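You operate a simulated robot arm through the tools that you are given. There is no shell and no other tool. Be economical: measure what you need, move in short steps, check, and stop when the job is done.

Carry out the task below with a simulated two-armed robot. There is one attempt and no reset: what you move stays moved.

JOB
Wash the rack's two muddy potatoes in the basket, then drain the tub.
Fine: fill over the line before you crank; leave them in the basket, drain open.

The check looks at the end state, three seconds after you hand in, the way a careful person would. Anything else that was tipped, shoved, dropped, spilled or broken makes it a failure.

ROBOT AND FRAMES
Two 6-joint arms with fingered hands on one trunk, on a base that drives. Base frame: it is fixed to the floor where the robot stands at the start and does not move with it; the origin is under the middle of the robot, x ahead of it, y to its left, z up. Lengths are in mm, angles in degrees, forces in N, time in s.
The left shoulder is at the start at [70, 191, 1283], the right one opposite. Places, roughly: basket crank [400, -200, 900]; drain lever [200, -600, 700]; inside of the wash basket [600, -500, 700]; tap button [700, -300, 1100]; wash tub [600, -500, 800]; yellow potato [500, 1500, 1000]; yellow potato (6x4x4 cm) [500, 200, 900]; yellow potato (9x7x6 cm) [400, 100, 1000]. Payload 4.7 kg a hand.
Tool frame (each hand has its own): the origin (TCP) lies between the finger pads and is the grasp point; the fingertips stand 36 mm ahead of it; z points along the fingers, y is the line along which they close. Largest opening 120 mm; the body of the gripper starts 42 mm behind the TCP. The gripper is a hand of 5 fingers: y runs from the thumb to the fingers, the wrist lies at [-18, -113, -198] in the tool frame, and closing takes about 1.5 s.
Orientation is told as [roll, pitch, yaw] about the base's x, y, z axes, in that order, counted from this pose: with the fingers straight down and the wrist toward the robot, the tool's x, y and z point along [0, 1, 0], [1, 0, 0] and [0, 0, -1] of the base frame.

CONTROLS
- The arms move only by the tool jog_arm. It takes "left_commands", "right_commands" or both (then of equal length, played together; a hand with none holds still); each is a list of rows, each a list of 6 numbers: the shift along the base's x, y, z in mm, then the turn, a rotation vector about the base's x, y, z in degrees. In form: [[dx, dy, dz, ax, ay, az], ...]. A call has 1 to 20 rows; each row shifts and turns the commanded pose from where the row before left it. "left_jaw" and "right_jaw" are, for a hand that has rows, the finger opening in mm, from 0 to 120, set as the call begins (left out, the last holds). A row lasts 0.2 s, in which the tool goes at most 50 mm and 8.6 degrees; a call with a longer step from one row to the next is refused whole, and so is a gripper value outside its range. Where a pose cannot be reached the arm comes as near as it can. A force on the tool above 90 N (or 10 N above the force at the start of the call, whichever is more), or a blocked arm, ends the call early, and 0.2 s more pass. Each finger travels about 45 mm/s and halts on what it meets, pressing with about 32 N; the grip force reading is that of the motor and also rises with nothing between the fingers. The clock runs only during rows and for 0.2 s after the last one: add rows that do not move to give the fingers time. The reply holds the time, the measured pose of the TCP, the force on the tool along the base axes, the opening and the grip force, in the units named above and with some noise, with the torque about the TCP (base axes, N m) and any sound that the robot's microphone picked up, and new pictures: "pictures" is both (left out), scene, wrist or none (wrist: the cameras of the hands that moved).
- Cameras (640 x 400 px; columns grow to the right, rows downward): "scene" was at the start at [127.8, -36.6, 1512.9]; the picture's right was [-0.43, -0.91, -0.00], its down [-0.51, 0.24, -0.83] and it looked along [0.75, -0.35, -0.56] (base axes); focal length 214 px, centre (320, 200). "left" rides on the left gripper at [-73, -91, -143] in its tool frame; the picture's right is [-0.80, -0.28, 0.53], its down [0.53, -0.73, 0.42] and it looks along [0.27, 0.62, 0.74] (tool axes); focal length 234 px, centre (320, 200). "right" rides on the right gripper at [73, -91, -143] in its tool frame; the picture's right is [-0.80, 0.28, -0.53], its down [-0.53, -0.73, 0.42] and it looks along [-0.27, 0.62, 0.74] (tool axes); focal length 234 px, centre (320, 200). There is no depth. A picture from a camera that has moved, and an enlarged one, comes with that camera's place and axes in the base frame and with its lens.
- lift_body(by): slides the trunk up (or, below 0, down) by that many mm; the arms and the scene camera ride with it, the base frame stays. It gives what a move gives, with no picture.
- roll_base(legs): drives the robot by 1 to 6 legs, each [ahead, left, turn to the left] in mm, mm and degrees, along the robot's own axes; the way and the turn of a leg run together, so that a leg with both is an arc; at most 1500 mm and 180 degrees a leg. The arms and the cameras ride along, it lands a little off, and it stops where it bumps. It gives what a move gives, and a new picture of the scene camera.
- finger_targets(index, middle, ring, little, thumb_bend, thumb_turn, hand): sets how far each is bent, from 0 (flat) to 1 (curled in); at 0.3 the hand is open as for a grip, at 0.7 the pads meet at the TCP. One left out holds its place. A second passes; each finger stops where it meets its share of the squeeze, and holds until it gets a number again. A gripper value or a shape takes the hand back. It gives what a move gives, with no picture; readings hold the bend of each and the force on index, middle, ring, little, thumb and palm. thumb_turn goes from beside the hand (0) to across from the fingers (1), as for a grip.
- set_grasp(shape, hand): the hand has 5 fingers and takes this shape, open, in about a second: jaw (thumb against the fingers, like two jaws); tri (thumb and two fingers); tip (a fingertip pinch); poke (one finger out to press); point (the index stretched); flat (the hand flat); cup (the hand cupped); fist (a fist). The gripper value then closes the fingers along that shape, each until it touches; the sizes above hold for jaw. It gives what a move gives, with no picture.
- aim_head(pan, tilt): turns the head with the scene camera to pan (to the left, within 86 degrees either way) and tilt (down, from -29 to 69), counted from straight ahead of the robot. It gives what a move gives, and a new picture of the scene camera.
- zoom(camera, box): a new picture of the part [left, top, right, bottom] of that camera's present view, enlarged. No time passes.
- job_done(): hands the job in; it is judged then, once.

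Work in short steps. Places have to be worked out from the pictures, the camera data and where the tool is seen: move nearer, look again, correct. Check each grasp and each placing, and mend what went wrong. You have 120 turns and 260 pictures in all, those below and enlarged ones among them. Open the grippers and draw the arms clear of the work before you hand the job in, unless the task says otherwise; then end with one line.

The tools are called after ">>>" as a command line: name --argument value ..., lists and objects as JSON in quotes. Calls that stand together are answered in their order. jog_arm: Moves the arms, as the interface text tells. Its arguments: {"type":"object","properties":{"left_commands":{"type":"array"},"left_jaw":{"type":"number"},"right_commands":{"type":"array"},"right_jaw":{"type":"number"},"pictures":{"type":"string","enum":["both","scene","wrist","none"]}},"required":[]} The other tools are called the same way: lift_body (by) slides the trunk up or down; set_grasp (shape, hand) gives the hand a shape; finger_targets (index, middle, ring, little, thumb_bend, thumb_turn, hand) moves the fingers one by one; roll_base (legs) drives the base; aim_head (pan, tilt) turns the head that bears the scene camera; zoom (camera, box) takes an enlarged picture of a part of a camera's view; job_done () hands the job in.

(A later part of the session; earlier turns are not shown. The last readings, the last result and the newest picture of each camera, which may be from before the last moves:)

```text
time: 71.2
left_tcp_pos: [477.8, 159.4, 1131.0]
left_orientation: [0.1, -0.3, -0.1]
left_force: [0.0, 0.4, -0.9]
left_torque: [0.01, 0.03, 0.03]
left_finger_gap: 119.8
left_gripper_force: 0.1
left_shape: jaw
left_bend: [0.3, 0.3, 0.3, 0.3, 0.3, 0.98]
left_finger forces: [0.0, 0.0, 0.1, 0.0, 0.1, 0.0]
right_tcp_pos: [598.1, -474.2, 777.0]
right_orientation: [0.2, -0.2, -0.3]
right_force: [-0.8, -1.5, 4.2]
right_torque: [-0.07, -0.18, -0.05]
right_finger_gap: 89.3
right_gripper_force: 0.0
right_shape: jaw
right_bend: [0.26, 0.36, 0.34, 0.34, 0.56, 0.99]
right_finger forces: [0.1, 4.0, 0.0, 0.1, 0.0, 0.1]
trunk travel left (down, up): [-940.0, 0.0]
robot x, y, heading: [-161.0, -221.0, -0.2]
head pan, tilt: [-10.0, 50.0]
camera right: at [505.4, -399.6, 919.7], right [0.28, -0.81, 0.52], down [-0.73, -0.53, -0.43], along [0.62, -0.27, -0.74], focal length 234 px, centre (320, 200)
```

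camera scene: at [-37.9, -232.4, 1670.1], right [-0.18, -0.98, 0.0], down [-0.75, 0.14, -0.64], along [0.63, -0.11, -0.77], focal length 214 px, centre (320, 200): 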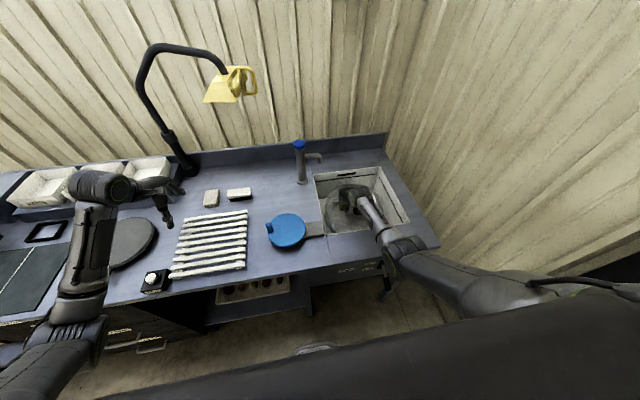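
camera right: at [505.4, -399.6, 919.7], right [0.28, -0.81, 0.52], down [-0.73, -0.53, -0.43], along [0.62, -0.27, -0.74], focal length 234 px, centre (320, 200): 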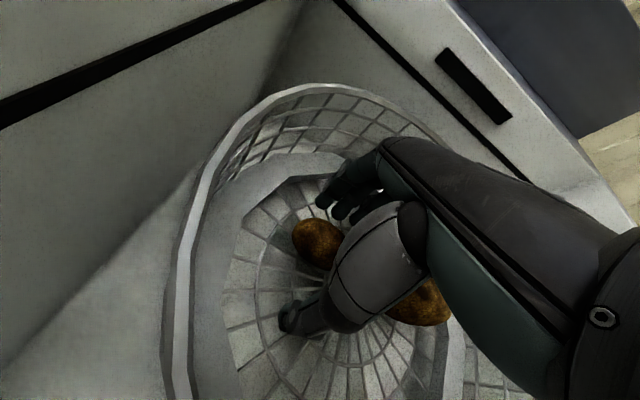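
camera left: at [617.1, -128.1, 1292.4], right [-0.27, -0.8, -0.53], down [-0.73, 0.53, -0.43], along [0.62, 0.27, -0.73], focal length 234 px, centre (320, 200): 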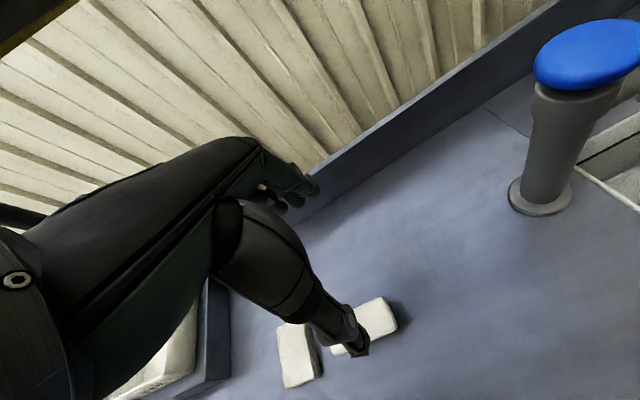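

Both potatoes are in. I withdraw upward and set the right hand to "poke" for the tap button, which I triangulate at (744,−287,~1112).

>>> jog_arm --right_commands '[[0, 0, 20, 0, 0, 0], [0, 0, 40, 0, 0, 0], [0, 0, 45, 0, 0, 0], [0, 0, 45, 0, 0, 0], [0, 0, 45, 0, 0, 0], [0, 0, 45, 0, 0, 0], [0, 0, 45, 0, 0, 0], [0, 0, 45, 0, 0, 0], [0, 0, 45, 0, 0, 0], [0, 0, 45, 0, 0, 0], [0, 0, 45, 0, 0, 0]]' --pictures "wrist"

>>> set_grasp --shape "poke" --hand "right"

>>> aim_head --pan -15 --tilt 40

>>> zoom --camera "right" --box '[0, 0, 640, 400]'

```text
time: 73.6
left_tcp_pos: [478.1, 158.5, 1131.5]
left_orientation: [0.0, -0.2, -0.1]
left_force: [0.2, -0.2, 0.7]
left_torque: [0.0, -0.01, 0.04]
left_finger_gap: 119.9
left_gripper_force: 0.0
left_shape: jaw
left_bend: [0.3, 0.3, 0.3, 0.3, 0.3, 0.98]
left_finger forces: [0.0, 0.1, 0.1, 0.1, 0.1, 0.0]
right_tcp_pos: [597.5, -471.6, 1240.9]
right_orientation: [0.1, -0.1, -0.2]
right_force: [-0.5, -0.2, 0.1]
right_torque: [0.03, -0.01, 0.0]
right_finger_gap: 89.5
right_gripper_force: 0.0
right_shape: jaw
right_bend: [0.26, 0.36, 0.34, 0.34, 0.56, 0.99]
right_finger forces: [0.0, 0.0, 0.0, 0.1, 0.0, 0.1]
trunk travel left (down, up): [-940.0, 0.0]
robot x, y, heading: [-158.6, -220.2, -0.1]
head pan, tilt: [-10.0, 50.0]
camera right: at [504.6, -399.4, 1384.9], right [0.28, -0.81, 0.52], down [-0.73, -0.53, -0.43], along [0.62, -0.27, -0.74], focal length 234 px, centre (320, 200)
```

right: 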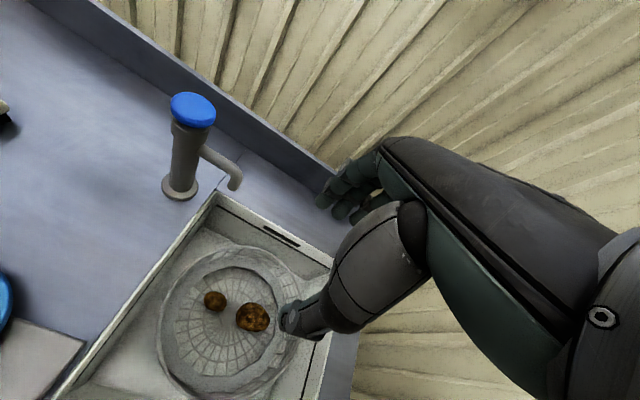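

```text
time: 74.5
left_tcp_pos: [480.1, 157.7, 1133.3]
left_orientation: [0.1, -0.2, -0.1]
left_force: [-0.2, -0.1, -0.1]
left_torque: [0.0, 0.01, 0.06]
left_finger_gap: 119.9
left_gripper_force: 0.2
left_shape: jaw
left_bend: [0.3, 0.3, 0.3, 0.3, 0.3, 0.98]
left_finger forces: [0.0, 0.0, 0.0, 0.1, 0.0, 0.0]
right_tcp_pos: [598.2, -472.5, 1241.4]
right_orientation: [0.1, 0.0, -0.3]
right_force: [-0.4, 1.4, -1.0]
right_torque: [-0.01, -0.04, -0.03]
right_finger_gap: 0.0
right_gripper_force: 0.1
right_shape: poke
right_bend: [0.7, 0.7, 0.99, 0.99, 1.0, 1.0]
right_finger forces: [0.0, 0.0, 0.0, 0.0, 0.0, 0.0]
trunk travel left (down, up): [-940.0, 0.0]
robot x, y, heading: [-163.5, -223.5, -0.5]
head pan, tilt: [-10.0, 50.0]
```

```text
time: 75.2
left_tcp_pos: [477.8, 158.0, 1131.5]
left_orientation: [0.0, -0.3, 0.0]
left_force: [0.5, -0.5, 0.7]
left_torque: [0.02, 0.0, -0.02]
left_finger_gap: 120.0
left_gripper_force: 0.0
left_shape: jaw
left_bend: [0.3, 0.3, 0.3, 0.3, 0.3, 0.98]
left_finger forces: [0.1, 0.0, 0.0, 0.0, 0.0, 0.0]
right_tcp_pos: [597.7, -472.0, 1240.3]
right_orientation: [0.1, -0.1, -0.1]
right_force: [-0.1, 0.7, -0.2]
right_torque: [-0.02, 0.01, 0.01]
right_finger_gap: 0.1
right_gripper_force: 0.0
right_shape: poke
right_bend: [0.7, 0.7, 0.99, 0.99, 1.0, 1.0]
right_finger forces: [0.0, 0.1, 0.0, 0.0, 0.0, 0.0]
trunk travel left (down, up): [-940.0, 0.0]
robot x, y, heading: [-164.5, -222.6, 0.1]
head pan, tilt: [-15.0, 40.0]
camera scene: at [-32.4, -241.1, 1684.2], right [-0.26, -0.96, 0.0], down [-0.62, 0.17, -0.77], along [0.74, -0.2, -0.64], focal length 214 px, centre (320, 200)
```

scene: 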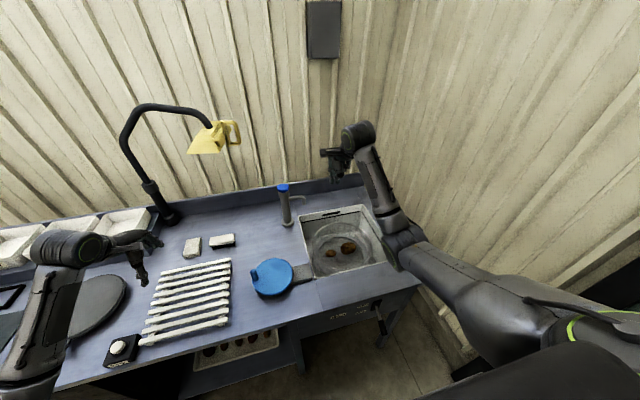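

```text
1.00 times, centred on (320, 200) of right (not enlarged: the box is as wide or as high as the picture)
camera zoom: at [505.1, -399.6, 1384.0], right [0.28, -0.81, 0.52], down [-0.73, -0.53, -0.43], along [0.62, -0.27, -0.74], focal length 234 px, centre (320, 200)
```

zoom: 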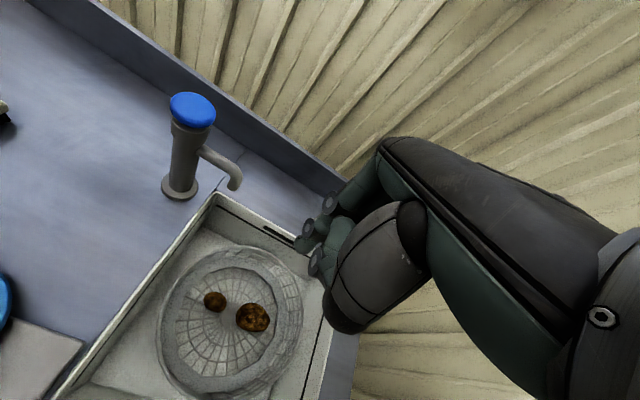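

Poke shape has index and middle tips around the TCP. I move over the button at z≈1240, then descend.

>>> jog_arm --right_commands '[[30, 38, 0, 0, 0, 0], [30, 38, 0, 0, 0, 0], [30, 38, 0, 0, 0, 0], [30, 38, 0, 0, 0, 0], [24, 36, 0, 0, 0, 0], [0, 0, -25, 0, 0, 0]]' --pictures "both"

```text
time: 76.6
left_tcp_pos: [479.5, 156.5, 1130.8]
left_orientation: [0.1, -0.2, -0.1]
left_force: [0.4, -0.8, 1.0]
left_torque: [-0.02, -0.02, 0.0]
left_finger_gap: 119.6
left_gripper_force: 0.1
left_shape: jaw
left_bend: [0.3, 0.3, 0.3, 0.3, 0.3, 0.98]
left_finger forces: [0.0, 0.0, 0.0, 0.0, 0.0, 0.0]
right_tcp_pos: [743.2, -284.4, 1216.4]
right_orientation: [0.2, -0.3, -0.2]
right_force: [0.4, -0.3, 0.7]
right_torque: [0.02, 0.02, -0.01]
right_finger_gap: 0.1
right_gripper_force: 0.2
right_shape: poke
right_bend: [0.7, 0.7, 0.99, 0.99, 1.0, 1.0]
right_finger forces: [0.1, 0.0, 0.1, 0.0, 0.1, 0.0]
trunk travel left (down, up): [-940.0, 0.0]
robot x, y, heading: [-164.0, -219.9, -0.2]
head pan, tilt: [-15.0, 40.0]
camera scene: at [-32.3, -242.8, 1684.3], right [-0.26, -0.96, 0.0], down [-0.62, 0.17, -0.77], along [0.74, -0.2, -0.64], focal length 214 px, centre (320, 200)
camera right: at [650.5, -211.7, 1359.4], right [0.28, -0.81, 0.52], down [-0.73, -0.53, -0.43], along [0.62, -0.27, -0.74], focal length 234 px, centre (320, 200)
```

scene: 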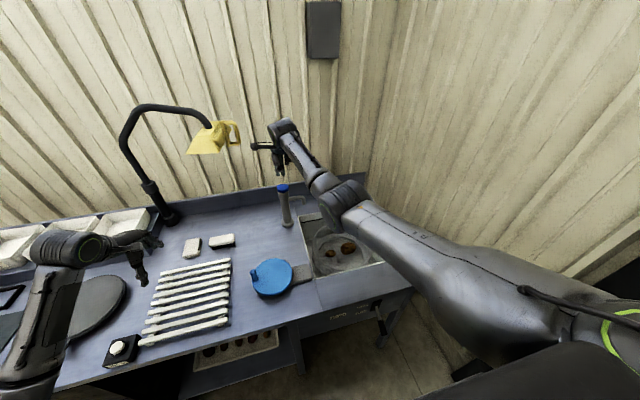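
right: 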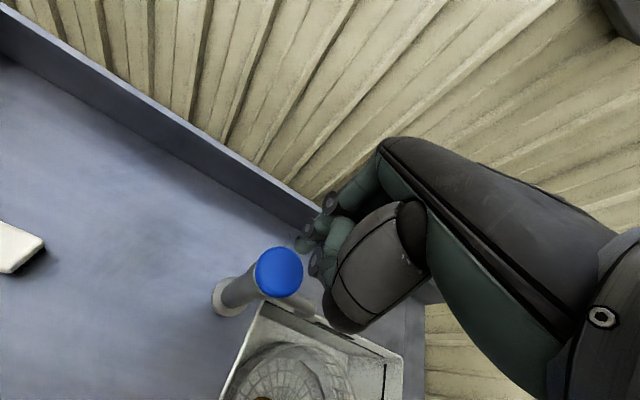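

Cap at (740,−286); tips are straight below the TCP. I descend gently to press.

>>> jog_arm --right_commands '[[-3, 0, -25, 0, 0, 0], [0, 0, -20, 0, 0, 0], [0, 0, -8, 0, 0, 0], [0, 0, -6, 0, 0, 0]]' --pictures "wrist"

```text
time: 77.6
left_tcp_pos: [477.9, 158.4, 1132.2]
left_orientation: [0.1, -0.4, -0.2]
left_force: [-0.9, 0.0, 0.9]
left_torque: [-0.01, 0.02, -0.02]
left_finger_gap: 120.1
left_gripper_force: 0.0
left_shape: jaw
left_bend: [0.3, 0.3, 0.3, 0.3, 0.3, 0.98]
left_finger forces: [0.0, 0.0, 0.0, 0.0, 0.0, 0.0]
right_tcp_pos: [739.4, -283.8, 1158.1]
right_orientation: [0.1, -0.3, -0.2]
right_force: [0.8, -1.7, 3.8]
right_torque: [-0.14, -0.02, 0.03]
right_finger_gap: 0.0
right_gripper_force: 0.0
right_shape: poke
right_bend: [0.7, 0.7, 0.99, 0.99, 1.0, 1.0]
right_finger forces: [0.1, 5.2, 0.0, 0.1, 0.0, 0.1]
trunk travel left (down, up): [-940.0, 0.0]
robot x, y, heading: [-162.4, -216.6, -0.5]
head pan, tilt: [-15.0, 40.0]
heard: click
camera right: at [646.7, -211.5, 1301.8], right [0.27, -0.81, 0.53], down [-0.73, -0.53, -0.43], along [0.62, -0.27, -0.74], focal length 234 px, centre (320, 200)
```

right: 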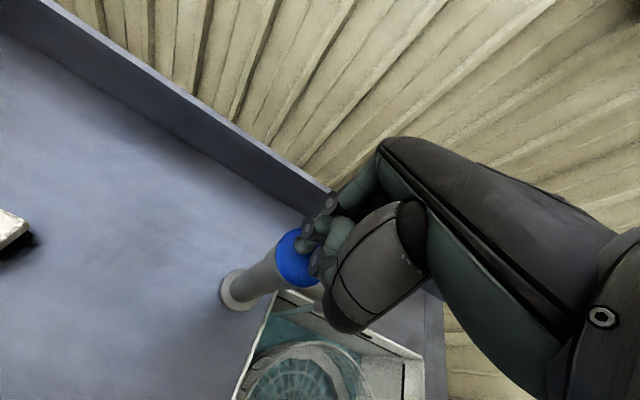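

Click heard and water already appears. I lift off to see whether the flow latches.

>>> jog_arm --right_commands '[[0, 0, 20, 0, 0, 0], [0, 0, 20, 0, 0, 0]]' --pictures "both"

>>> zoom --camera "scene" --box '[260, 160, 420, 280]'

```text
time: 78.2
left_tcp_pos: [478.2, 158.8, 1132.9]
left_orientation: [0.1, -0.3, 0.0]
left_force: [-0.8, -0.7, 0.1]
left_torque: [0.02, 0.01, -0.01]
left_finger_gap: 120.1
left_gripper_force: 0.0
left_shape: jaw
left_bend: [0.3, 0.3, 0.3, 0.3, 0.3, 0.98]
left_finger forces: [0.0, 0.1, 0.0, 0.0, 0.0, 0.0]
right_tcp_pos: [738.4, -283.7, 1195.9]
right_orientation: [0.1, -0.1, -0.3]
right_force: [0.4, -0.1, -0.2]
right_torque: [0.02, 0.01, 0.0]
right_finger_gap: 0.1
right_gripper_force: 0.0
right_shape: poke
right_bend: [0.7, 0.7, 0.99, 0.99, 1.0, 1.0]
right_finger forces: [0.0, 0.1, 0.0, 0.1, 0.0, 0.1]
trunk travel left (down, up): [-940.0, 0.0]
robot x, y, heading: [-160.3, -216.3, -0.4]
head pan, tilt: [-15.0, 40.0]
camera scene: at [-33.2, -240.8, 1684.3], right [-0.26, -0.96, 0.0], down [-0.62, 0.17, -0.77], along [0.74, -0.2, -0.64], focal length 214 px, centre (320, 200)
camera right: at [645.8, -211.0, 1340.1], right [0.28, -0.81, 0.52], down [-0.73, -0.53, -0.43], along [0.62, -0.27, -0.74], focal length 234 px, centre (320, 200)
```

scene: 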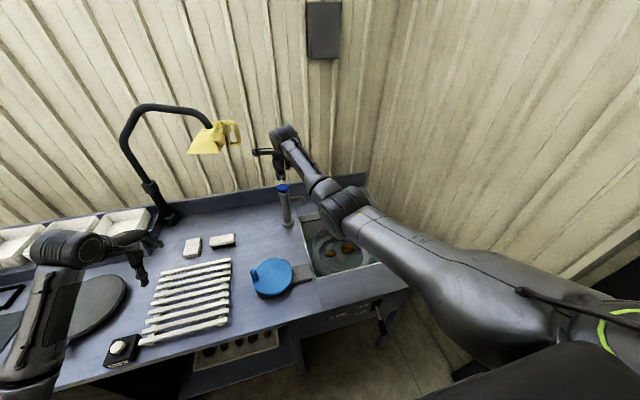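
right: 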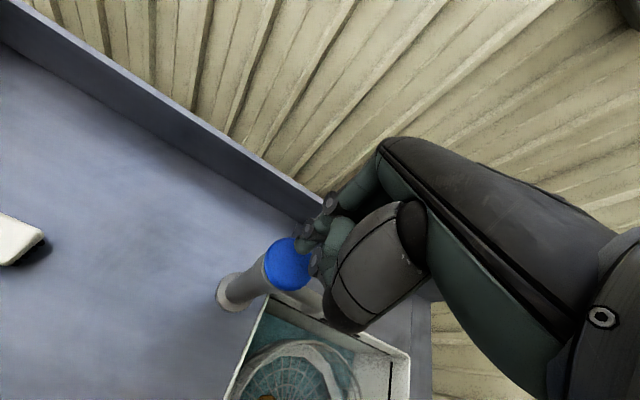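

```text
3.33 times, centred on (340, 220) of scene
camera zoom: at [-33.2, -240.8, 1684.3], right [-0.26, -0.96, 0.0], down [-0.62, 0.17, -0.77], along [0.74, -0.2, -0.64], focal length 715 px, centre (253, 133)
```

zoom: 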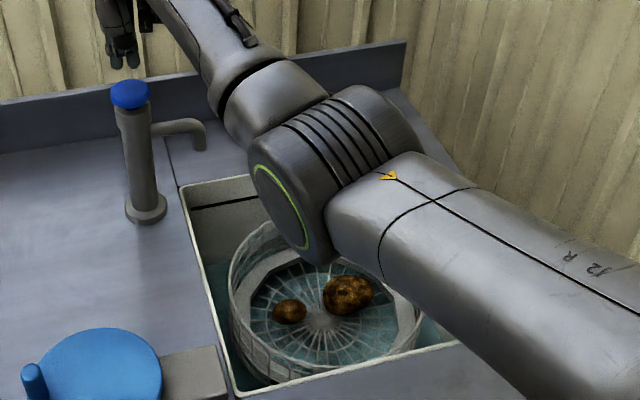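

Flow stops on release, so it is a hold button; some water entered. I press and hold about 2.5 s, then check the level.

>>> jog_arm --right_commands '[[1, 0, -25, 0, 0, 0], [0, 0, -15, 0, 0, 0], [0, 0, -2, 0, 0, 0], [0, 0, 0, 0, 0, 0], [0, 0, 0, 0, 0, 0], [0, 0, 0, 0, 0, 0], [0, 0, 0, 0, 0, 0], [0, 0, 0, 0, 0, 0], [0, 0, 0, 0, 0, 0], [0, 0, 0, 0, 0, 0], [0, 0, 0, 0, 0, 0], [0, 0, 0, 0, 0, 0], [0, 0, 0, 0, 0, 0]]' --pictures "wrist"

>>> zoom --camera "scene" --box '[260, 160, 420, 280]'

```text
time: 81.0
left_tcp_pos: [477.3, 157.9, 1132.4]
left_orientation: [0.1, -0.3, -0.1]
left_force: [-0.6, 0.0, -0.1]
left_torque: [0.02, 0.02, -0.02]
left_finger_gap: 120.0
left_gripper_force: 0.1
left_shape: jaw
left_bend: [0.3, 0.3, 0.3, 0.3, 0.3, 0.98]
left_finger forces: [0.0, 0.0, 0.0, 0.0, 0.0, 0.1]
right_tcp_pos: [740.8, -283.8, 1155.8]
right_orientation: [0.2, -0.3, -0.2]
right_force: [3.1, 0.5, 7.7]
right_torque: [-0.16, -0.1, 0.05]
right_finger_gap: 0.1
right_gripper_force: 0.0
right_shape: poke
right_bend: [0.7, 0.7, 0.99, 0.99, 1.0, 1.0]
right_finger forces: [0.1, 7.7, 0.0, 0.0, 0.0, 0.0]
trunk travel left (down, up): [-940.0, 0.0]
robot x, y, heading: [-158.4, -216.2, -0.2]
head pan, tilt: [-15.0, 40.0]
heard: click
camera right: at [647.1, -211.2, 1298.8], right [0.28, -0.81, 0.52], down [-0.73, -0.53, -0.43], along [0.62, -0.27, -0.74], focal length 234 px, centre (320, 200)
```

right: 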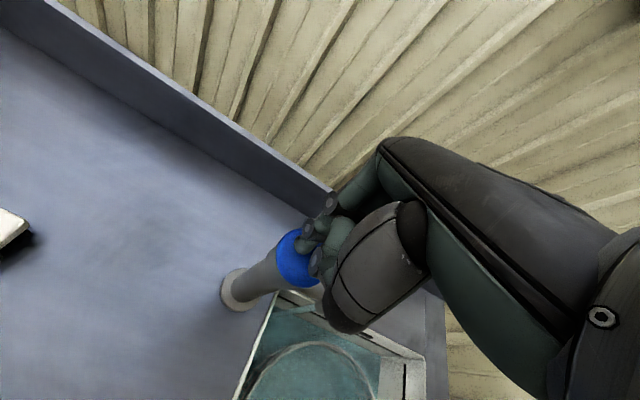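

```text
3.33 times, centred on (340, 220) of scene
camera zoom: at [-33.4, -240.9, 1684.4], right [-0.26, -0.96, 0.0], down [-0.62, 0.17, -0.77], along [0.74, -0.2, -0.64], focal length 715 px, centre (253, 133)
```

zoom: 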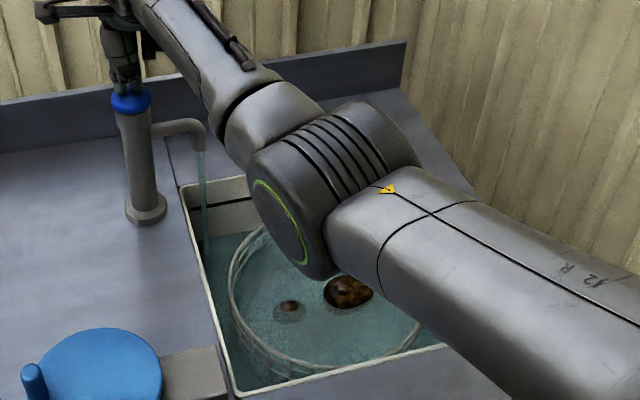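

Level rises quickly; the line is a little above. Hold ~0.8 s more and check.

>>> jog_arm --right_commands '[[0, 0, 0, 0, 0, 0], [0, 0, 0, 0, 0, 0], [0, 0, 0, 0, 0, 0]]' --pictures "wrist"

>>> zoom --camera "scene" --box '[295, 195, 355, 245]'

```text
time: 81.8
left_tcp_pos: [478.8, 158.8, 1131.7]
left_orientation: [0.1, -0.3, -0.1]
left_force: [0.6, -0.4, 0.3]
left_torque: [-0.06, -0.01, -0.01]
left_finger_gap: 120.1
left_gripper_force: 0.1
left_shape: jaw
left_bend: [0.3, 0.3, 0.3, 0.3, 0.3, 0.98]
left_finger forces: [0.0, 0.0, 0.1, 0.0, 0.0, 0.1]
right_tcp_pos: [740.4, -283.5, 1155.3]
right_orientation: [0.1, -0.2, -0.2]
right_force: [2.9, -0.1, 7.8]
right_torque: [-0.11, -0.07, 0.05]
right_finger_gap: 0.2
right_gripper_force: 0.0
right_shape: poke
right_bend: [0.7, 0.7, 0.99, 0.99, 1.0, 1.0]
right_finger forces: [0.0, 8.0, 0.1, 0.0, 0.1, 0.1]
trunk travel left (down, up): [-940.0, 0.0]
robot x, y, heading: [-160.0, -223.5, -0.2]
head pan, tilt: [-15.0, 40.0]
camera right: at [647.1, -211.2, 1298.8], right [0.28, -0.81, 0.52], down [-0.73, -0.53, -0.43], along [0.62, -0.27, -0.74], focal length 234 px, centre (320, 200)
```

right: 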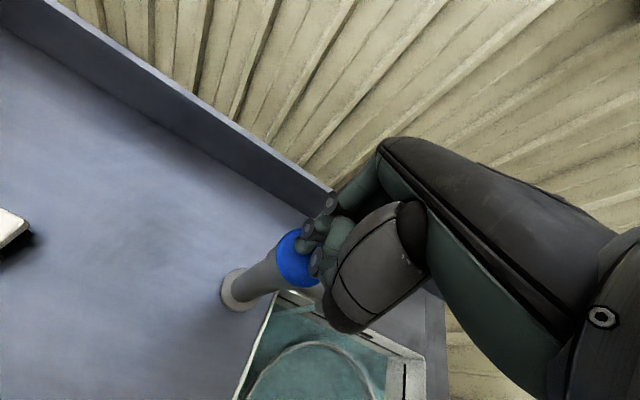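

```text
8.00 times, centred on (325, 220) of scene
camera zoom: at [-33.4, -240.9, 1684.4], right [-0.26, -0.96, 0.0], down [-0.62, 0.17, -0.77], along [0.74, -0.2, -0.64], focal length 1716 px, centre (280, 40)
```

zoom: 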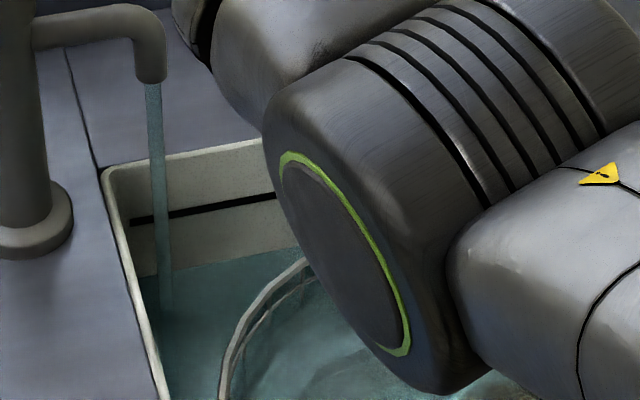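

Water needs about 1.7 s more to reach the line. Hold 1.6 s more (7 rows +0.2).

>>> jog_arm --right_commands '[[0, 0, 0, 0, 0, 0], [0, 0, 0, 0, 0, 0], [0, 0, 0, 0, 0, 0], [0, 0, 0, 0, 0, 0], [0, 0, 0, 0, 0, 0], [0, 0, 0, 0, 0, 0], [0, 0, 0, 0, 0, 0]]' --pictures "none"

>>> zoom --camera "scene" --box '[295, 195, 355, 245]'

```text
time: 83.4
left_tcp_pos: [478.8, 158.5, 1130.9]
left_orientation: [0.1, -0.3, 0.0]
left_force: [-0.6, -0.7, 0.5]
left_torque: [0.0, -0.01, -0.02]
left_finger_gap: 120.0
left_gripper_force: 0.1
left_shape: jaw
left_bend: [0.3, 0.3, 0.3, 0.3, 0.3, 0.98]
left_finger forces: [0.0, 0.0, 0.1, 0.0, 0.0, 0.0]
right_tcp_pos: [739.5, -283.4, 1155.7]
right_orientation: [0.1, -0.2, -0.2]
right_force: [2.9, 0.2, 8.2]
right_torque: [-0.13, -0.06, 0.02]
right_finger_gap: 0.0
right_gripper_force: 0.1
right_shape: poke
right_bend: [0.7, 0.7, 0.99, 0.99, 1.0, 1.0]
right_finger forces: [0.1, 7.9, 0.0, 0.0, 0.1, 0.1]
trunk travel left (down, up): [-940.0, 0.0]
robot x, y, heading: [-161.3, -217.1, -0.3]
head pan, tilt: [-15.0, 40.0]
```

```text
8.00 times, centred on (325, 220) of scene
camera zoom: at [-33.4, -240.9, 1684.4], right [-0.26, -0.96, 0.0], down [-0.62, 0.17, -0.77], along [0.74, -0.2, -0.64], focal length 1716 px, centre (280, 40)
```

zoom: 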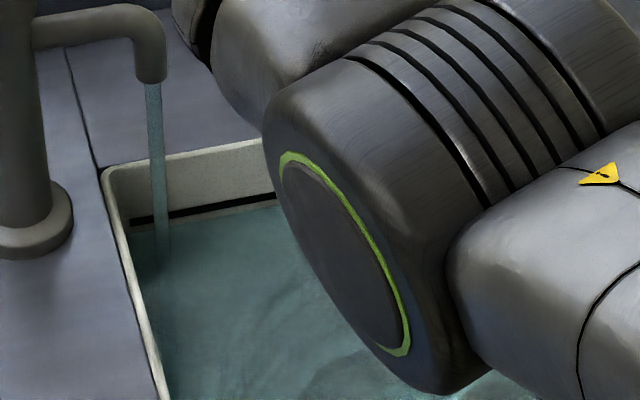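

Just under the line. Hold another 0.6 s, then release and check.

>>> jog_arm --right_commands '[[0, 0, 0, 0, 0, 0], [0, 0, 0, 0, 0, 0]]' --pictures "none"

>>> jog_arm --right_commands '[[0, 0, 25, 0, 0, 0], [0, 0, 25, 0, 0, 0]]' --pictures "none"

>>> zoom --camera "scene" --box '[295, 195, 355, 245]'

```text
time: 84.0
left_tcp_pos: [477.4, 159.0, 1132.2]
left_orientation: [0.1, -0.3, -0.1]
left_force: [-0.1, -0.8, 0.2]
left_torque: [0.0, 0.0, -0.01]
left_finger_gap: 119.9
left_gripper_force: 0.1
left_shape: jaw
left_bend: [0.3, 0.3, 0.3, 0.3, 0.3, 0.98]
left_finger forces: [0.1, 0.0, 0.0, 0.0, 0.0, 0.1]
right_tcp_pos: [739.6, -284.0, 1155.9]
right_orientation: [0.2, -0.3, -0.3]
right_force: [3.1, -1.0, 8.4]
right_torque: [-0.14, -0.12, 0.04]
right_finger_gap: 0.0
right_gripper_force: 0.0
right_shape: poke
right_bend: [0.7, 0.7, 0.99, 0.99, 1.0, 1.0]
right_finger forces: [0.0, 8.1, 0.0, 0.0, 0.0, 0.1]
trunk travel left (down, up): [-940.0, 0.0]
robot x, y, heading: [-162.4, -221.8, -0.5]
head pan, tilt: [-15.0, 40.0]
```

```text
time: 84.6
left_tcp_pos: [478.4, 158.3, 1131.8]
left_orientation: [0.1, -0.3, -0.1]
left_force: [-0.8, -0.7, 0.8]
left_torque: [-0.02, -0.01, 0.0]
left_finger_gap: 119.7
left_gripper_force: 0.1
left_shape: jaw
left_bend: [0.3, 0.3, 0.3, 0.3, 0.3, 0.98]
left_finger forces: [0.0, 0.0, 0.0, 0.0, 0.1, 0.1]
right_tcp_pos: [737.9, -285.2, 1204.5]
right_orientation: [0.1, 0.0, -0.2]
right_force: [0.3, 0.3, 0.0]
right_torque: [0.04, 0.01, 0.0]
right_finger_gap: 0.0
right_gripper_force: 0.0
right_shape: poke
right_bend: [0.7, 0.7, 0.99, 0.99, 1.0, 1.0]
right_finger forces: [0.0, 0.0, 0.0, 0.1, 0.0, 0.1]
trunk travel left (down, up): [-940.0, 0.0]
robot x, y, heading: [-163.4, -220.8, -0.2]
head pan, tilt: [-15.0, 40.0]
```

```text
8.00 times, centred on (325, 220) of scene
camera zoom: at [-33.4, -240.8, 1684.2], right [-0.26, -0.96, 0.0], down [-0.62, 0.17, -0.77], along [0.74, -0.2, -0.64], focal length 1716 px, centre (280, 40)
```

zoom: 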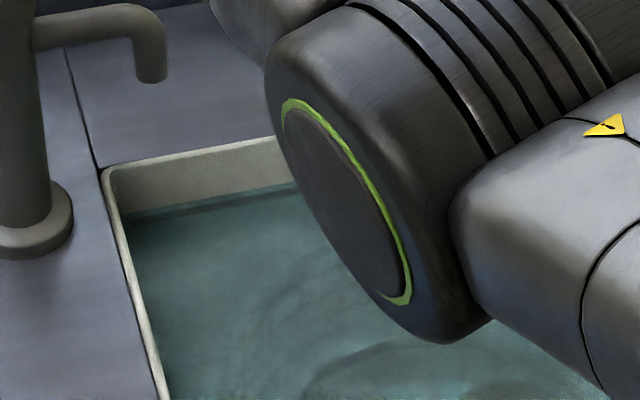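

The line is now under water and the flow has stopped. I draw the hand back, then reposition the base to work the crank.

>>> jog_arm --right_commands '[[-20, -20, 10, 0, 0, 0], [-25, -30, 5, 0, 0, 0], [-25, -30, 0, 0, 0, 0], [-25, -30, 0, 0, 0, 0], [-25, -25, 0, 0, 0, 0]]' --pictures "scene"

>>> zoom --camera "scene" --box '[240, 170, 420, 300]'

>>> set_grasp --shape "jaw" --hand "right"

>>> roll_base --legs '[[-180, 0, 0], [0, 220, 0]]'

>>> zoom --camera "right" --box '[0, 0, 640, 400]'

```text
time: 85.8
left_tcp_pos: [478.0, 157.4, 1132.7]
left_orientation: [0.1, -0.3, 0.0]
left_force: [-0.2, 0.4, -0.1]
left_torque: [0.02, -0.01, 0.0]
left_finger_gap: 119.9
left_gripper_force: 0.0
left_shape: jaw
left_bend: [0.3, 0.3, 0.3, 0.3, 0.3, 0.98]
left_finger forces: [0.1, 0.0, 0.1, 0.0, 0.0, 0.0]
right_tcp_pos: [620.6, -420.6, 1220.3]
right_orientation: [0.1, -0.3, -0.2]
right_force: [-1.4, -0.6, 0.1]
right_torque: [0.01, -0.03, 0.0]
right_finger_gap: 0.2
right_gripper_force: 0.0
right_shape: poke
right_bend: [0.7, 0.7, 0.99, 0.99, 1.0, 1.0]
right_finger forces: [0.0, 0.0, 0.0, 0.1, 0.0, 0.0]
trunk travel left (down, up): [-940.0, 0.0]
robot x, y, heading: [-159.6, -219.2, -0.0]
head pan, tilt: [-15.0, 40.0]
camera scene: at [-33.9, -243.1, 1684.4], right [-0.26, -0.96, 0.0], down [-0.62, 0.17, -0.77], along [0.74, -0.2, -0.64], focal length 214 px, centre (320, 200)
```

scene: 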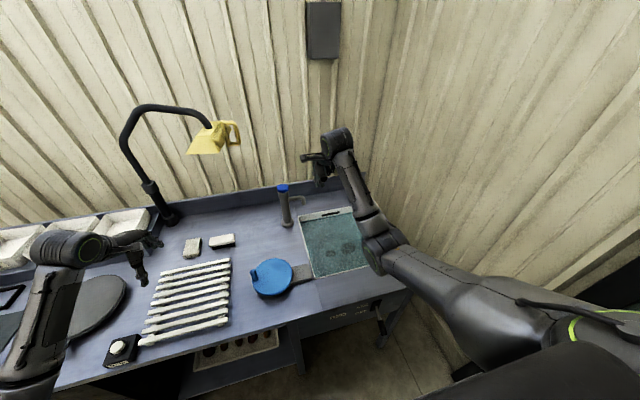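

```text
3.08 times, centred on (330, 235) of scene
camera zoom: at [-33.9, -243.1, 1684.4], right [-0.26, -0.96, 0.0], down [-0.62, 0.17, -0.77], along [0.74, -0.2, -0.64], focal length 660 px, centre (289, 92)
```

zoom: 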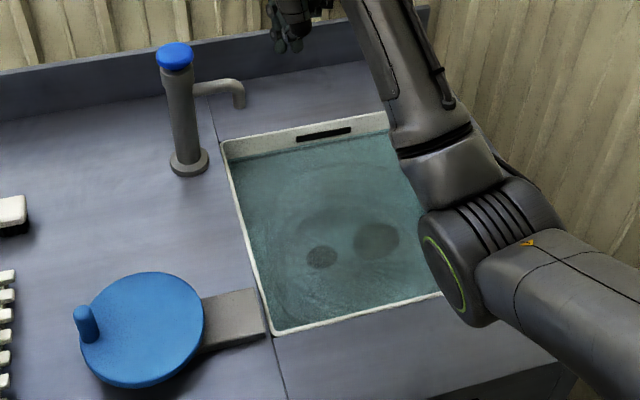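

```text
time: 86.7
left_tcp_pos: [479.1, 158.0, 1131.7]
left_orientation: [0.0, -0.2, -0.1]
left_force: [0.2, -0.1, 1.1]
left_torque: [0.0, -0.01, -0.04]
left_finger_gap: 120.1
left_gripper_force: 0.0
left_shape: jaw
left_bend: [0.3, 0.3, 0.3, 0.3, 0.3, 0.98]
left_finger forces: [0.0, 0.1, 0.1, 0.0, 0.0, 0.0]
right_tcp_pos: [622.3, -418.2, 1219.6]
right_orientation: [0.1, -0.1, -0.1]
right_force: [-0.3, 0.2, -0.4]
right_torque: [0.05, 0.01, -0.04]
right_finger_gap: 120.1
right_gripper_force: 0.0
right_shape: jaw
right_bend: [0.3, 0.3, 0.3, 0.3, 0.3, 0.98]
right_finger forces: [0.0, 0.1, 0.0, 0.0, 0.0, 0.1]
trunk travel left (down, up): [-940.0, 0.0]
robot x, y, heading: [-163.1, -217.0, -0.4]
head pan, tilt: [-15.0, 40.0]
```

```text
time: 89.5
left_tcp_pos: [298.8, 379.2, 1131.5]
left_orientation: [0.2, -0.2, -0.1]
left_force: [0.3, -1.0, 0.6]
left_torque: [0.02, 0.01, -0.01]
left_finger_gap: 119.7
left_gripper_force: 0.1
left_shape: jaw
left_bend: [0.3, 0.3, 0.3, 0.3, 0.3, 0.98]
left_finger forces: [0.0, 0.0, 0.0, 0.0, 0.0, 0.0]
right_tcp_pos: [439.7, -199.4, 1218.3]
right_orientation: [0.1, -0.2, -0.2]
right_force: [-0.4, -0.5, -0.4]
right_torque: [0.04, -0.01, 0.0]
right_finger_gap: 119.7
right_gripper_force: 0.1
right_shape: jaw
right_bend: [0.3, 0.3, 0.3, 0.3, 0.3, 0.98]
right_finger forces: [0.0, 0.0, 0.1, 0.0, 0.1, 0.0]
trunk travel left (down, up): [-940.0, 0.0]
robot x, y, heading: [-343.6, 4.6, -0.2]
head pan, tilt: [-15.0, 40.0]
camera scene: at [-213.6, -21.3, 1684.2], right [-0.26, -0.96, 0.0], down [-0.62, 0.17, -0.77], along [0.74, -0.2, -0.64], focal length 214 px, centre (320, 200)
```

scene: 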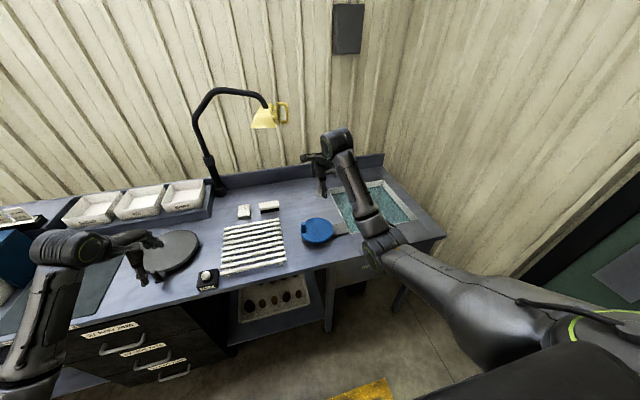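

```text
1.00 times, centred on (320, 200) of right (not enlarged: the box is as wide or as high as the picture)
camera zoom: at [347.5, -127.0, 1361.9], right [0.28, -0.81, 0.52], down [-0.73, -0.53, -0.43], along [0.62, -0.27, -0.74], focal length 234 px, centre (320, 200)
```

zoom: 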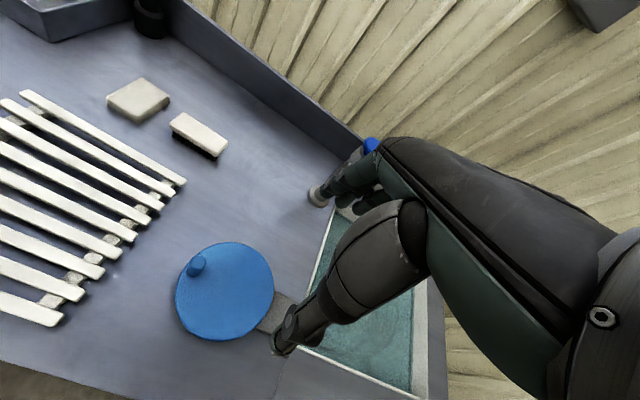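

Knob estimated at (438,−123), top z≈985; wheel centre (433,−183), radius ≈60. I position above the knob.

>>> jog_arm --right_commands '[[0, 38, -40, 0, 0, 0], [0, 38, -40, 0, 0, 0], [0, 0, -40, 0, 0, 0], [0, 0, -15, 0, 0, 0]]' --right_jaw 80 --pictures "wrist"

>>> aim_head --pan -15 --tilt 45

>>> zoom --camera "scene" --box '[260, 130, 420, 260]'

```text
refused: row 1 steps farther than a row can; nothing moved
```

```text
time: 90.2
left_tcp_pos: [298.4, 380.5, 1131.1]
left_orientation: [0.0, -0.3, -0.1]
left_force: [-0.7, -0.7, 0.3]
left_torque: [0.03, 0.03, 0.03]
left_finger_gap: 119.8
left_gripper_force: 0.0
left_shape: jaw
left_bend: [0.3, 0.3, 0.3, 0.3, 0.3, 0.98]
left_finger forces: [0.1, 0.1, 0.1, 0.0, 0.0, 0.0]
right_tcp_pos: [439.7, -198.2, 1218.9]
right_orientation: [0.1, -0.2, -0.4]
right_force: [0.0, 1.0, 0.4]
right_torque: [0.01, -0.01, -0.01]
right_finger_gap: 119.9
right_gripper_force: 0.1
right_shape: jaw
right_bend: [0.3, 0.3, 0.3, 0.3, 0.3, 0.98]
right_finger forces: [0.0, 0.0, 0.0, 0.1, 0.0, 0.0]
trunk travel left (down, up): [-940.0, 0.0]
robot x, y, heading: [-345.3, 4.5, -0.3]
head pan, tilt: [-15.0, 45.0]
camera scene: at [-217.4, -17.6, 1677.0], right [-0.26, -0.96, 0.0], down [-0.68, 0.19, -0.71], along [0.68, -0.19, -0.71], focal length 214 px, centre (320, 200)
```

scene: 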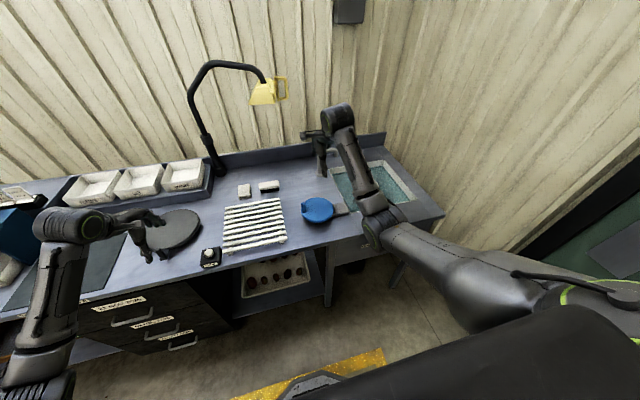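

```text
3.08 times, centred on (340, 195) of scene
camera zoom: at [-217.4, -17.6, 1677.0], right [-0.26, -0.96, 0.0], down [-0.68, 0.19, -0.71], along [0.68, -0.19, -0.71], focal length 660 px, centre (258, 215)
```

zoom: 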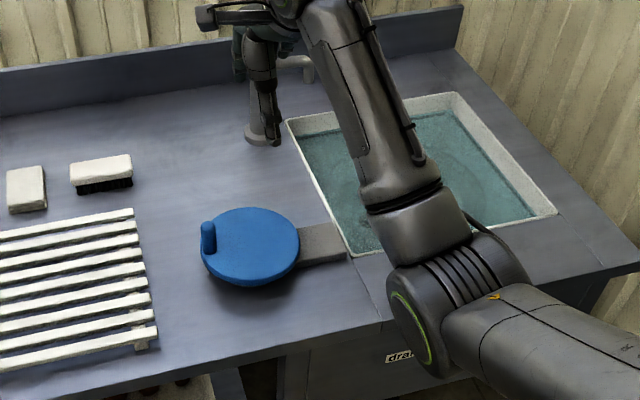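

The step was too long; I redo it with shorter rows.

>>> jog_arm --right_commands '[[0, 25, -40, 0, 0, 0], [0, 25, -40, 0, 0, 0], [0, 25, -40, 0, 0, 0], [0, 0, -15, 0, 0, 0]]' --right_jaw 80 --pictures "wrist"

>>> zoom --camera "scene" --box '[260, 130, 420, 260]'

```text
time: 91.2
left_tcp_pos: [296.9, 380.9, 1130.8]
left_orientation: [0.2, -0.2, -0.2]
left_force: [0.0, -0.4, -0.1]
left_torque: [0.05, 0.0, 0.0]
left_finger_gap: 120.0
left_gripper_force: 0.0
left_shape: jaw
left_bend: [0.3, 0.3, 0.3, 0.3, 0.3, 0.98]
left_finger forces: [0.0, 0.1, 0.1, 0.0, 0.1, 0.1]
right_tcp_pos: [439.8, -123.4, 1083.8]
right_orientation: [0.1, -0.1, -0.3]
right_force: [-0.4, 0.3, 0.2]
right_torque: [0.03, -0.01, -0.01]
right_finger_gap: 80.3
right_gripper_force: 0.0
right_shape: jaw
right_bend: [0.27, 0.38, 0.36, 0.35, 0.62, 0.99]
right_finger forces: [0.1, 0.0, 0.0, 0.1, 0.0, 0.0]
trunk travel left (down, up): [-940.0, 0.0]
robot x, y, heading: [-341.9, 3.7, -0.1]
head pan, tilt: [-15.0, 45.0]
camera right: at [347.5, -50.6, 1227.1], right [0.27, -0.81, 0.52], down [-0.73, -0.53, -0.43], along [0.62, -0.27, -0.74], focal length 234 px, centre (320, 200)
```

right: 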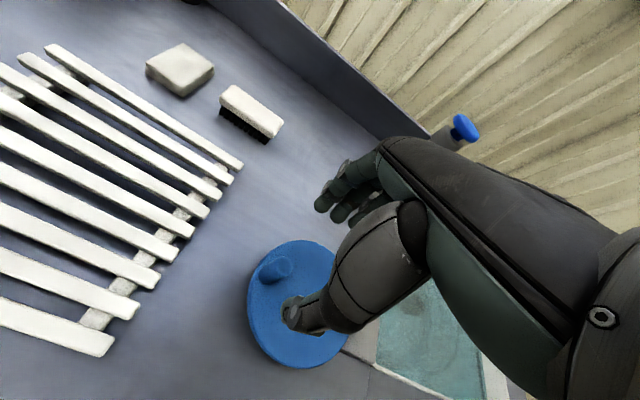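

```text
3.08 times, centred on (340, 195) of scene
camera zoom: at [-217.1, -17.9, 1677.0], right [-0.26, -0.96, 0.0], down [-0.68, 0.19, -0.71], along [0.68, -0.19, -0.71], focal length 660 px, centre (258, 215)
```

zoom: 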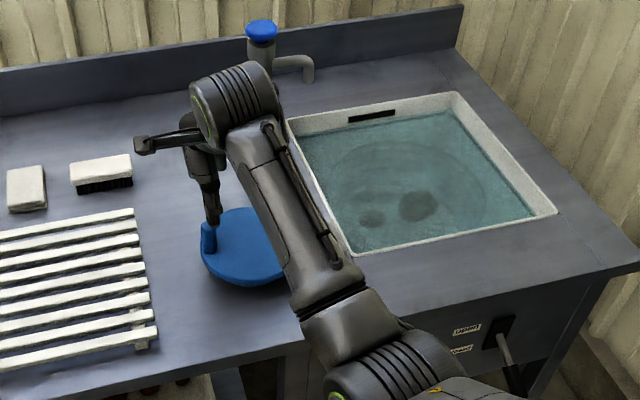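

Knob at (442,−124). Descend to z≈996 and close on it.

>>> jog_arm --right_commands '[[2, 0, -35, 0, 0, 0], [0, 0, -35, 0, 0, 0], [0, 0, -18, 0, 0, 0], [0, 0, 0, 0, 0, 0]]' --pictures "wrist"

```text
time: 92.2
left_tcp_pos: [297.0, 381.0, 1131.5]
left_orientation: [0.0, -0.2, -0.1]
left_force: [0.2, -0.3, 0.2]
left_torque: [0.02, -0.01, 0.0]
left_finger_gap: 119.9
left_gripper_force: 0.0
left_shape: jaw
left_bend: [0.3, 0.3, 0.3, 0.3, 0.3, 0.98]
left_finger forces: [0.0, 0.0, 0.0, 0.0, 0.0, 0.0]
right_tcp_pos: [442.8, -122.5, 995.2]
right_orientation: [0.0, -0.2, -0.2]
right_force: [0.6, 0.7, 0.7]
right_torque: [-0.02, 0.02, 0.04]
right_finger_gap: 80.4
right_gripper_force: 0.1
right_shape: jaw
right_bend: [0.27, 0.38, 0.36, 0.35, 0.62, 0.99]
right_finger forces: [0.0, 0.0, 0.1, 0.0, 0.0, 0.0]
trunk travel left (down, up): [-940.0, 0.0]
robot x, y, heading: [-346.9, 4.6, -0.3]
head pan, tilt: [-15.0, 45.0]
camera right: at [350.4, -49.5, 1138.6], right [0.28, -0.81, 0.52], down [-0.73, -0.53, -0.43], along [0.62, -0.27, -0.74], focal length 234 px, centre (320, 200)
```

right: 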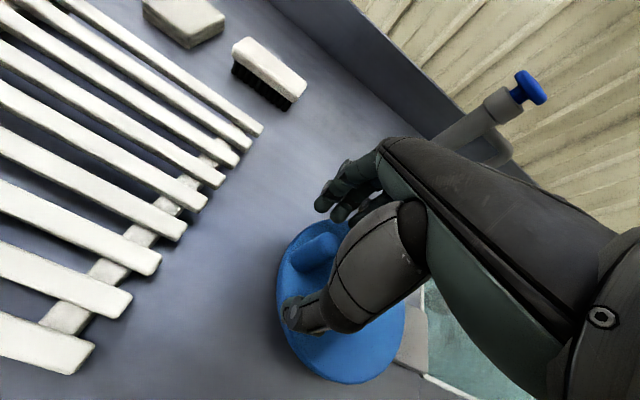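

Knob lies between thumb and fingers. Closing.

>>> jog_arm --right_commands '[[0, 0, 0, 0, 0, 0], [0, 0, 0, 0, 0, 0], [0, 0, 0, 0, 0, 0], [0, 0, 0, 0, 0, 0], [0, 0, 0, 0, 0, 0], [0, 0, 0, 0, 0, 0], [0, 0, 0, 0, 0, 0], [0, 0, 0, 0, 0, 0]]' --right_jaw 5 --pictures "wrist"

```text
time: 94.0
left_tcp_pos: [297.1, 380.6, 1131.6]
left_orientation: [0.0, -0.3, -0.1]
left_force: [-0.1, 0.8, -1.0]
left_torque: [-0.02, 0.0, 0.02]
left_finger_gap: 119.9
left_gripper_force: 0.1
left_shape: jaw
left_bend: [0.3, 0.3, 0.3, 0.3, 0.3, 0.98]
left_finger forces: [0.0, 0.0, 0.0, 0.1, 0.1, 0.0]
right_tcp_pos: [443.0, -122.2, 995.4]
right_orientation: [0.1, -0.1, -0.2]
right_force: [-0.1, -0.1, -0.2]
right_torque: [0.01, -0.09, -0.06]
right_finger_gap: 10.7
right_gripper_force: 32.2
right_shape: jaw
right_bend: [0.72, 0.67, 0.7, 0.7, 0.73, 1.0]
right_finger forces: [17.3, 9.8, 0.1, 0.0, 28.0, 0.0]
trunk travel left (down, up): [-940.0, 0.0]
robot x, y, heading: [-342.5, 2.3, -0.6]
head pan, tilt: [-15.0, 45.0]
camera right: at [350.5, -49.6, 1138.7], right [0.28, -0.81, 0.52], down [-0.73, -0.53, -0.43], along [0.62, -0.27, -0.74], focal length 234 px, centre (320, 200)
```

right: 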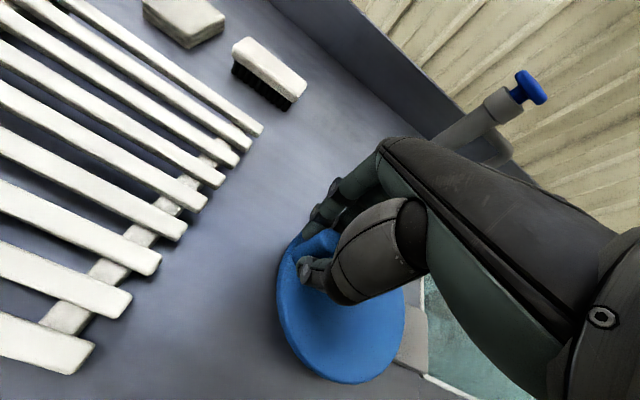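

Knob pinched by thumb, index and middle. I try a short 40° arc and watch the forces.

>>> jog_arm --right_commands '[[10.3, -2.8, 0, 0, 0, 0], [9.6, -4.5, 0, 0, 0, 0], [8.7, -6.1, 0, 0, 0, 0], [7.5, -7.5, 0, 0, 0, 0], [0, 0, 0, 0, 0, 0]]' --pictures "wrist"

```text
time: 95.2
left_tcp_pos: [298.2, 381.5, 1131.3]
left_orientation: [-0.1, -0.2, -0.2]
left_force: [-0.4, -0.5, -0.7]
left_torque: [0.01, -0.03, 0.0]
left_finger_gap: 120.0
left_gripper_force: 0.1
left_shape: jaw
left_bend: [0.3, 0.3, 0.3, 0.3, 0.3, 0.98]
left_finger forces: [0.0, 0.1, 0.0, 0.1, 0.1, 0.0]
right_tcp_pos: [479.9, -143.4, 996.6]
right_orientation: [0.1, -0.1, -0.1]
right_force: [0.8, 3.2, -4.9]
right_torque: [-0.07, -0.2, -0.15]
right_finger_gap: 9.1
right_gripper_force: 32.3
right_shape: jaw
right_bend: [0.71, 0.71, 0.7, 0.7, 0.74, 0.97]
right_finger forces: [22.6, 2.9, 0.1, 0.0, 28.3, 0.1]
trunk travel left (down, up): [-940.0, 0.0]
robot x, y, heading: [-344.6, 3.5, -0.4]
head pan, tilt: [-15.0, 45.0]
camera right: at [386.8, -70.6, 1138.9], right [0.28, -0.81, 0.52], down [-0.73, -0.53, -0.43], along [0.62, -0.27, -0.74], focal length 234 px, centre (320, 200)
```

right: 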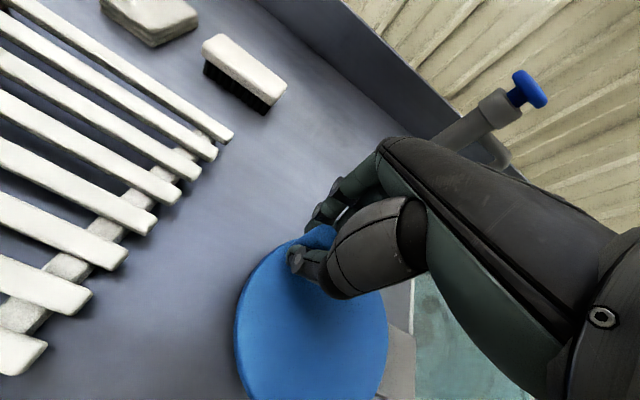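

Check whether the knob came along.

>>> zoom --camera "scene" --box '[280, 165, 360, 235]'

>>> zoom --camera "right" --box '[220, 150, 440, 390]'

```text
5.71 times, centred on (320, 200) of scene
camera zoom: at [-216.1, -17.5, 1676.9], right [-0.26, -0.96, 0.0], down [-0.68, 0.19, -0.71], along [0.68, -0.19, -0.71], focal length 1226 px, centre (320, 200)
```

zoom: 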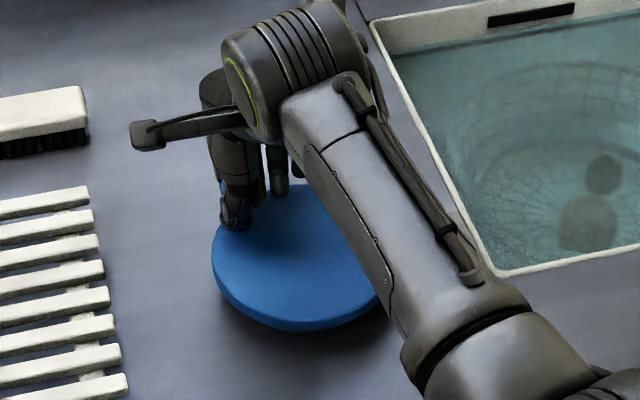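

```text
1.67 times, centred on (330, 270) of right
camera zoom: at [386.8, -70.6, 1138.9], right [0.28, -0.81, 0.52], down [-0.73, -0.53, -0.43], along [0.62, -0.27, -0.74], focal length 390 px, centre (303, 83)
```

zoom: 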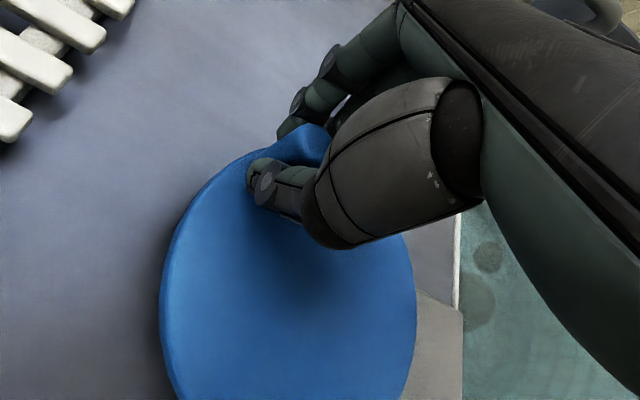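

The knob is held and the basket (potatoes) turned with it. I continue through half a turn.

>>> jog_arm --right_commands '[[10.6, -18.3, 0, 0, 0, 0], [3.7, -20.9, 0, 0, 0, 0], [-3.7, -20.9, 0, 0, 0, 0], [-10.6, -18.3, 0, 0, 0, 0], [-16.2, -13.6, 0, 0, 0, 0], [-19.9, -7.3, 0, 0, 0, 0], [-21.2, 0, 0, 0, 0, 0], [-19.9, 7.3, 0, 0, 0, 0], [-16.2, 13.6, 0, 0, 0, 0]]' --pictures "wrist"

```text
time: 97.2
left_tcp_pos: [290.6, 379.3, 1134.9]
left_orientation: [0.1, -0.6, -0.1]
left_force: [-0.5, -0.4, -0.5]
left_torque: [0.0, -0.02, -0.01]
left_finger_gap: 119.8
left_gripper_force: 0.2
left_shape: jaw
left_bend: [0.3, 0.3, 0.3, 0.3, 0.3, 0.98]
left_finger forces: [0.0, 0.1, 0.0, 0.1, 0.1, 0.1]
right_tcp_pos: [372.7, -221.4, 990.9]
right_orientation: [0.6, 0.7, -0.2]
right_force: [-41.3, -9.5, -7.7]
right_torque: [0.34, -0.11, -0.16]
right_finger_gap: 7.0
right_gripper_force: 31.5
right_shape: jaw
right_bend: [0.73, 0.72, 0.7, 0.7, 0.82, 0.83]
right_finger forces: [82.0, 0.1, 0.0, 0.1, 69.8, 0.0]
trunk travel left (down, up): [-940.0, 0.0]
robot x, y, heading: [-345.6, 3.4, -0.3]
head pan, tilt: [-15.0, 45.0]
camera right: at [282.7, -150.4, 1136.9], right [0.28, -0.81, 0.51], down [-0.74, -0.53, -0.42], along [0.61, -0.26, -0.75], focal length 234 px, centre (320, 200)
```

right: 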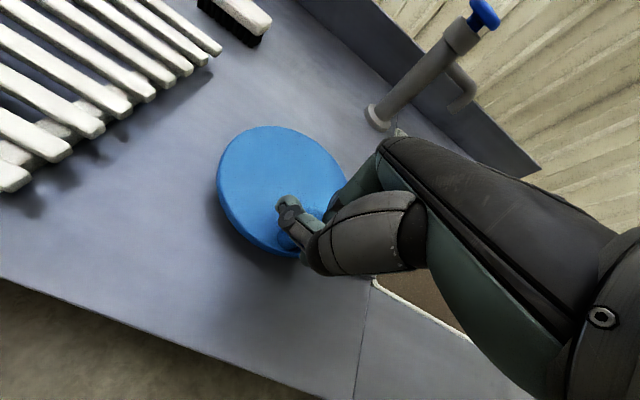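

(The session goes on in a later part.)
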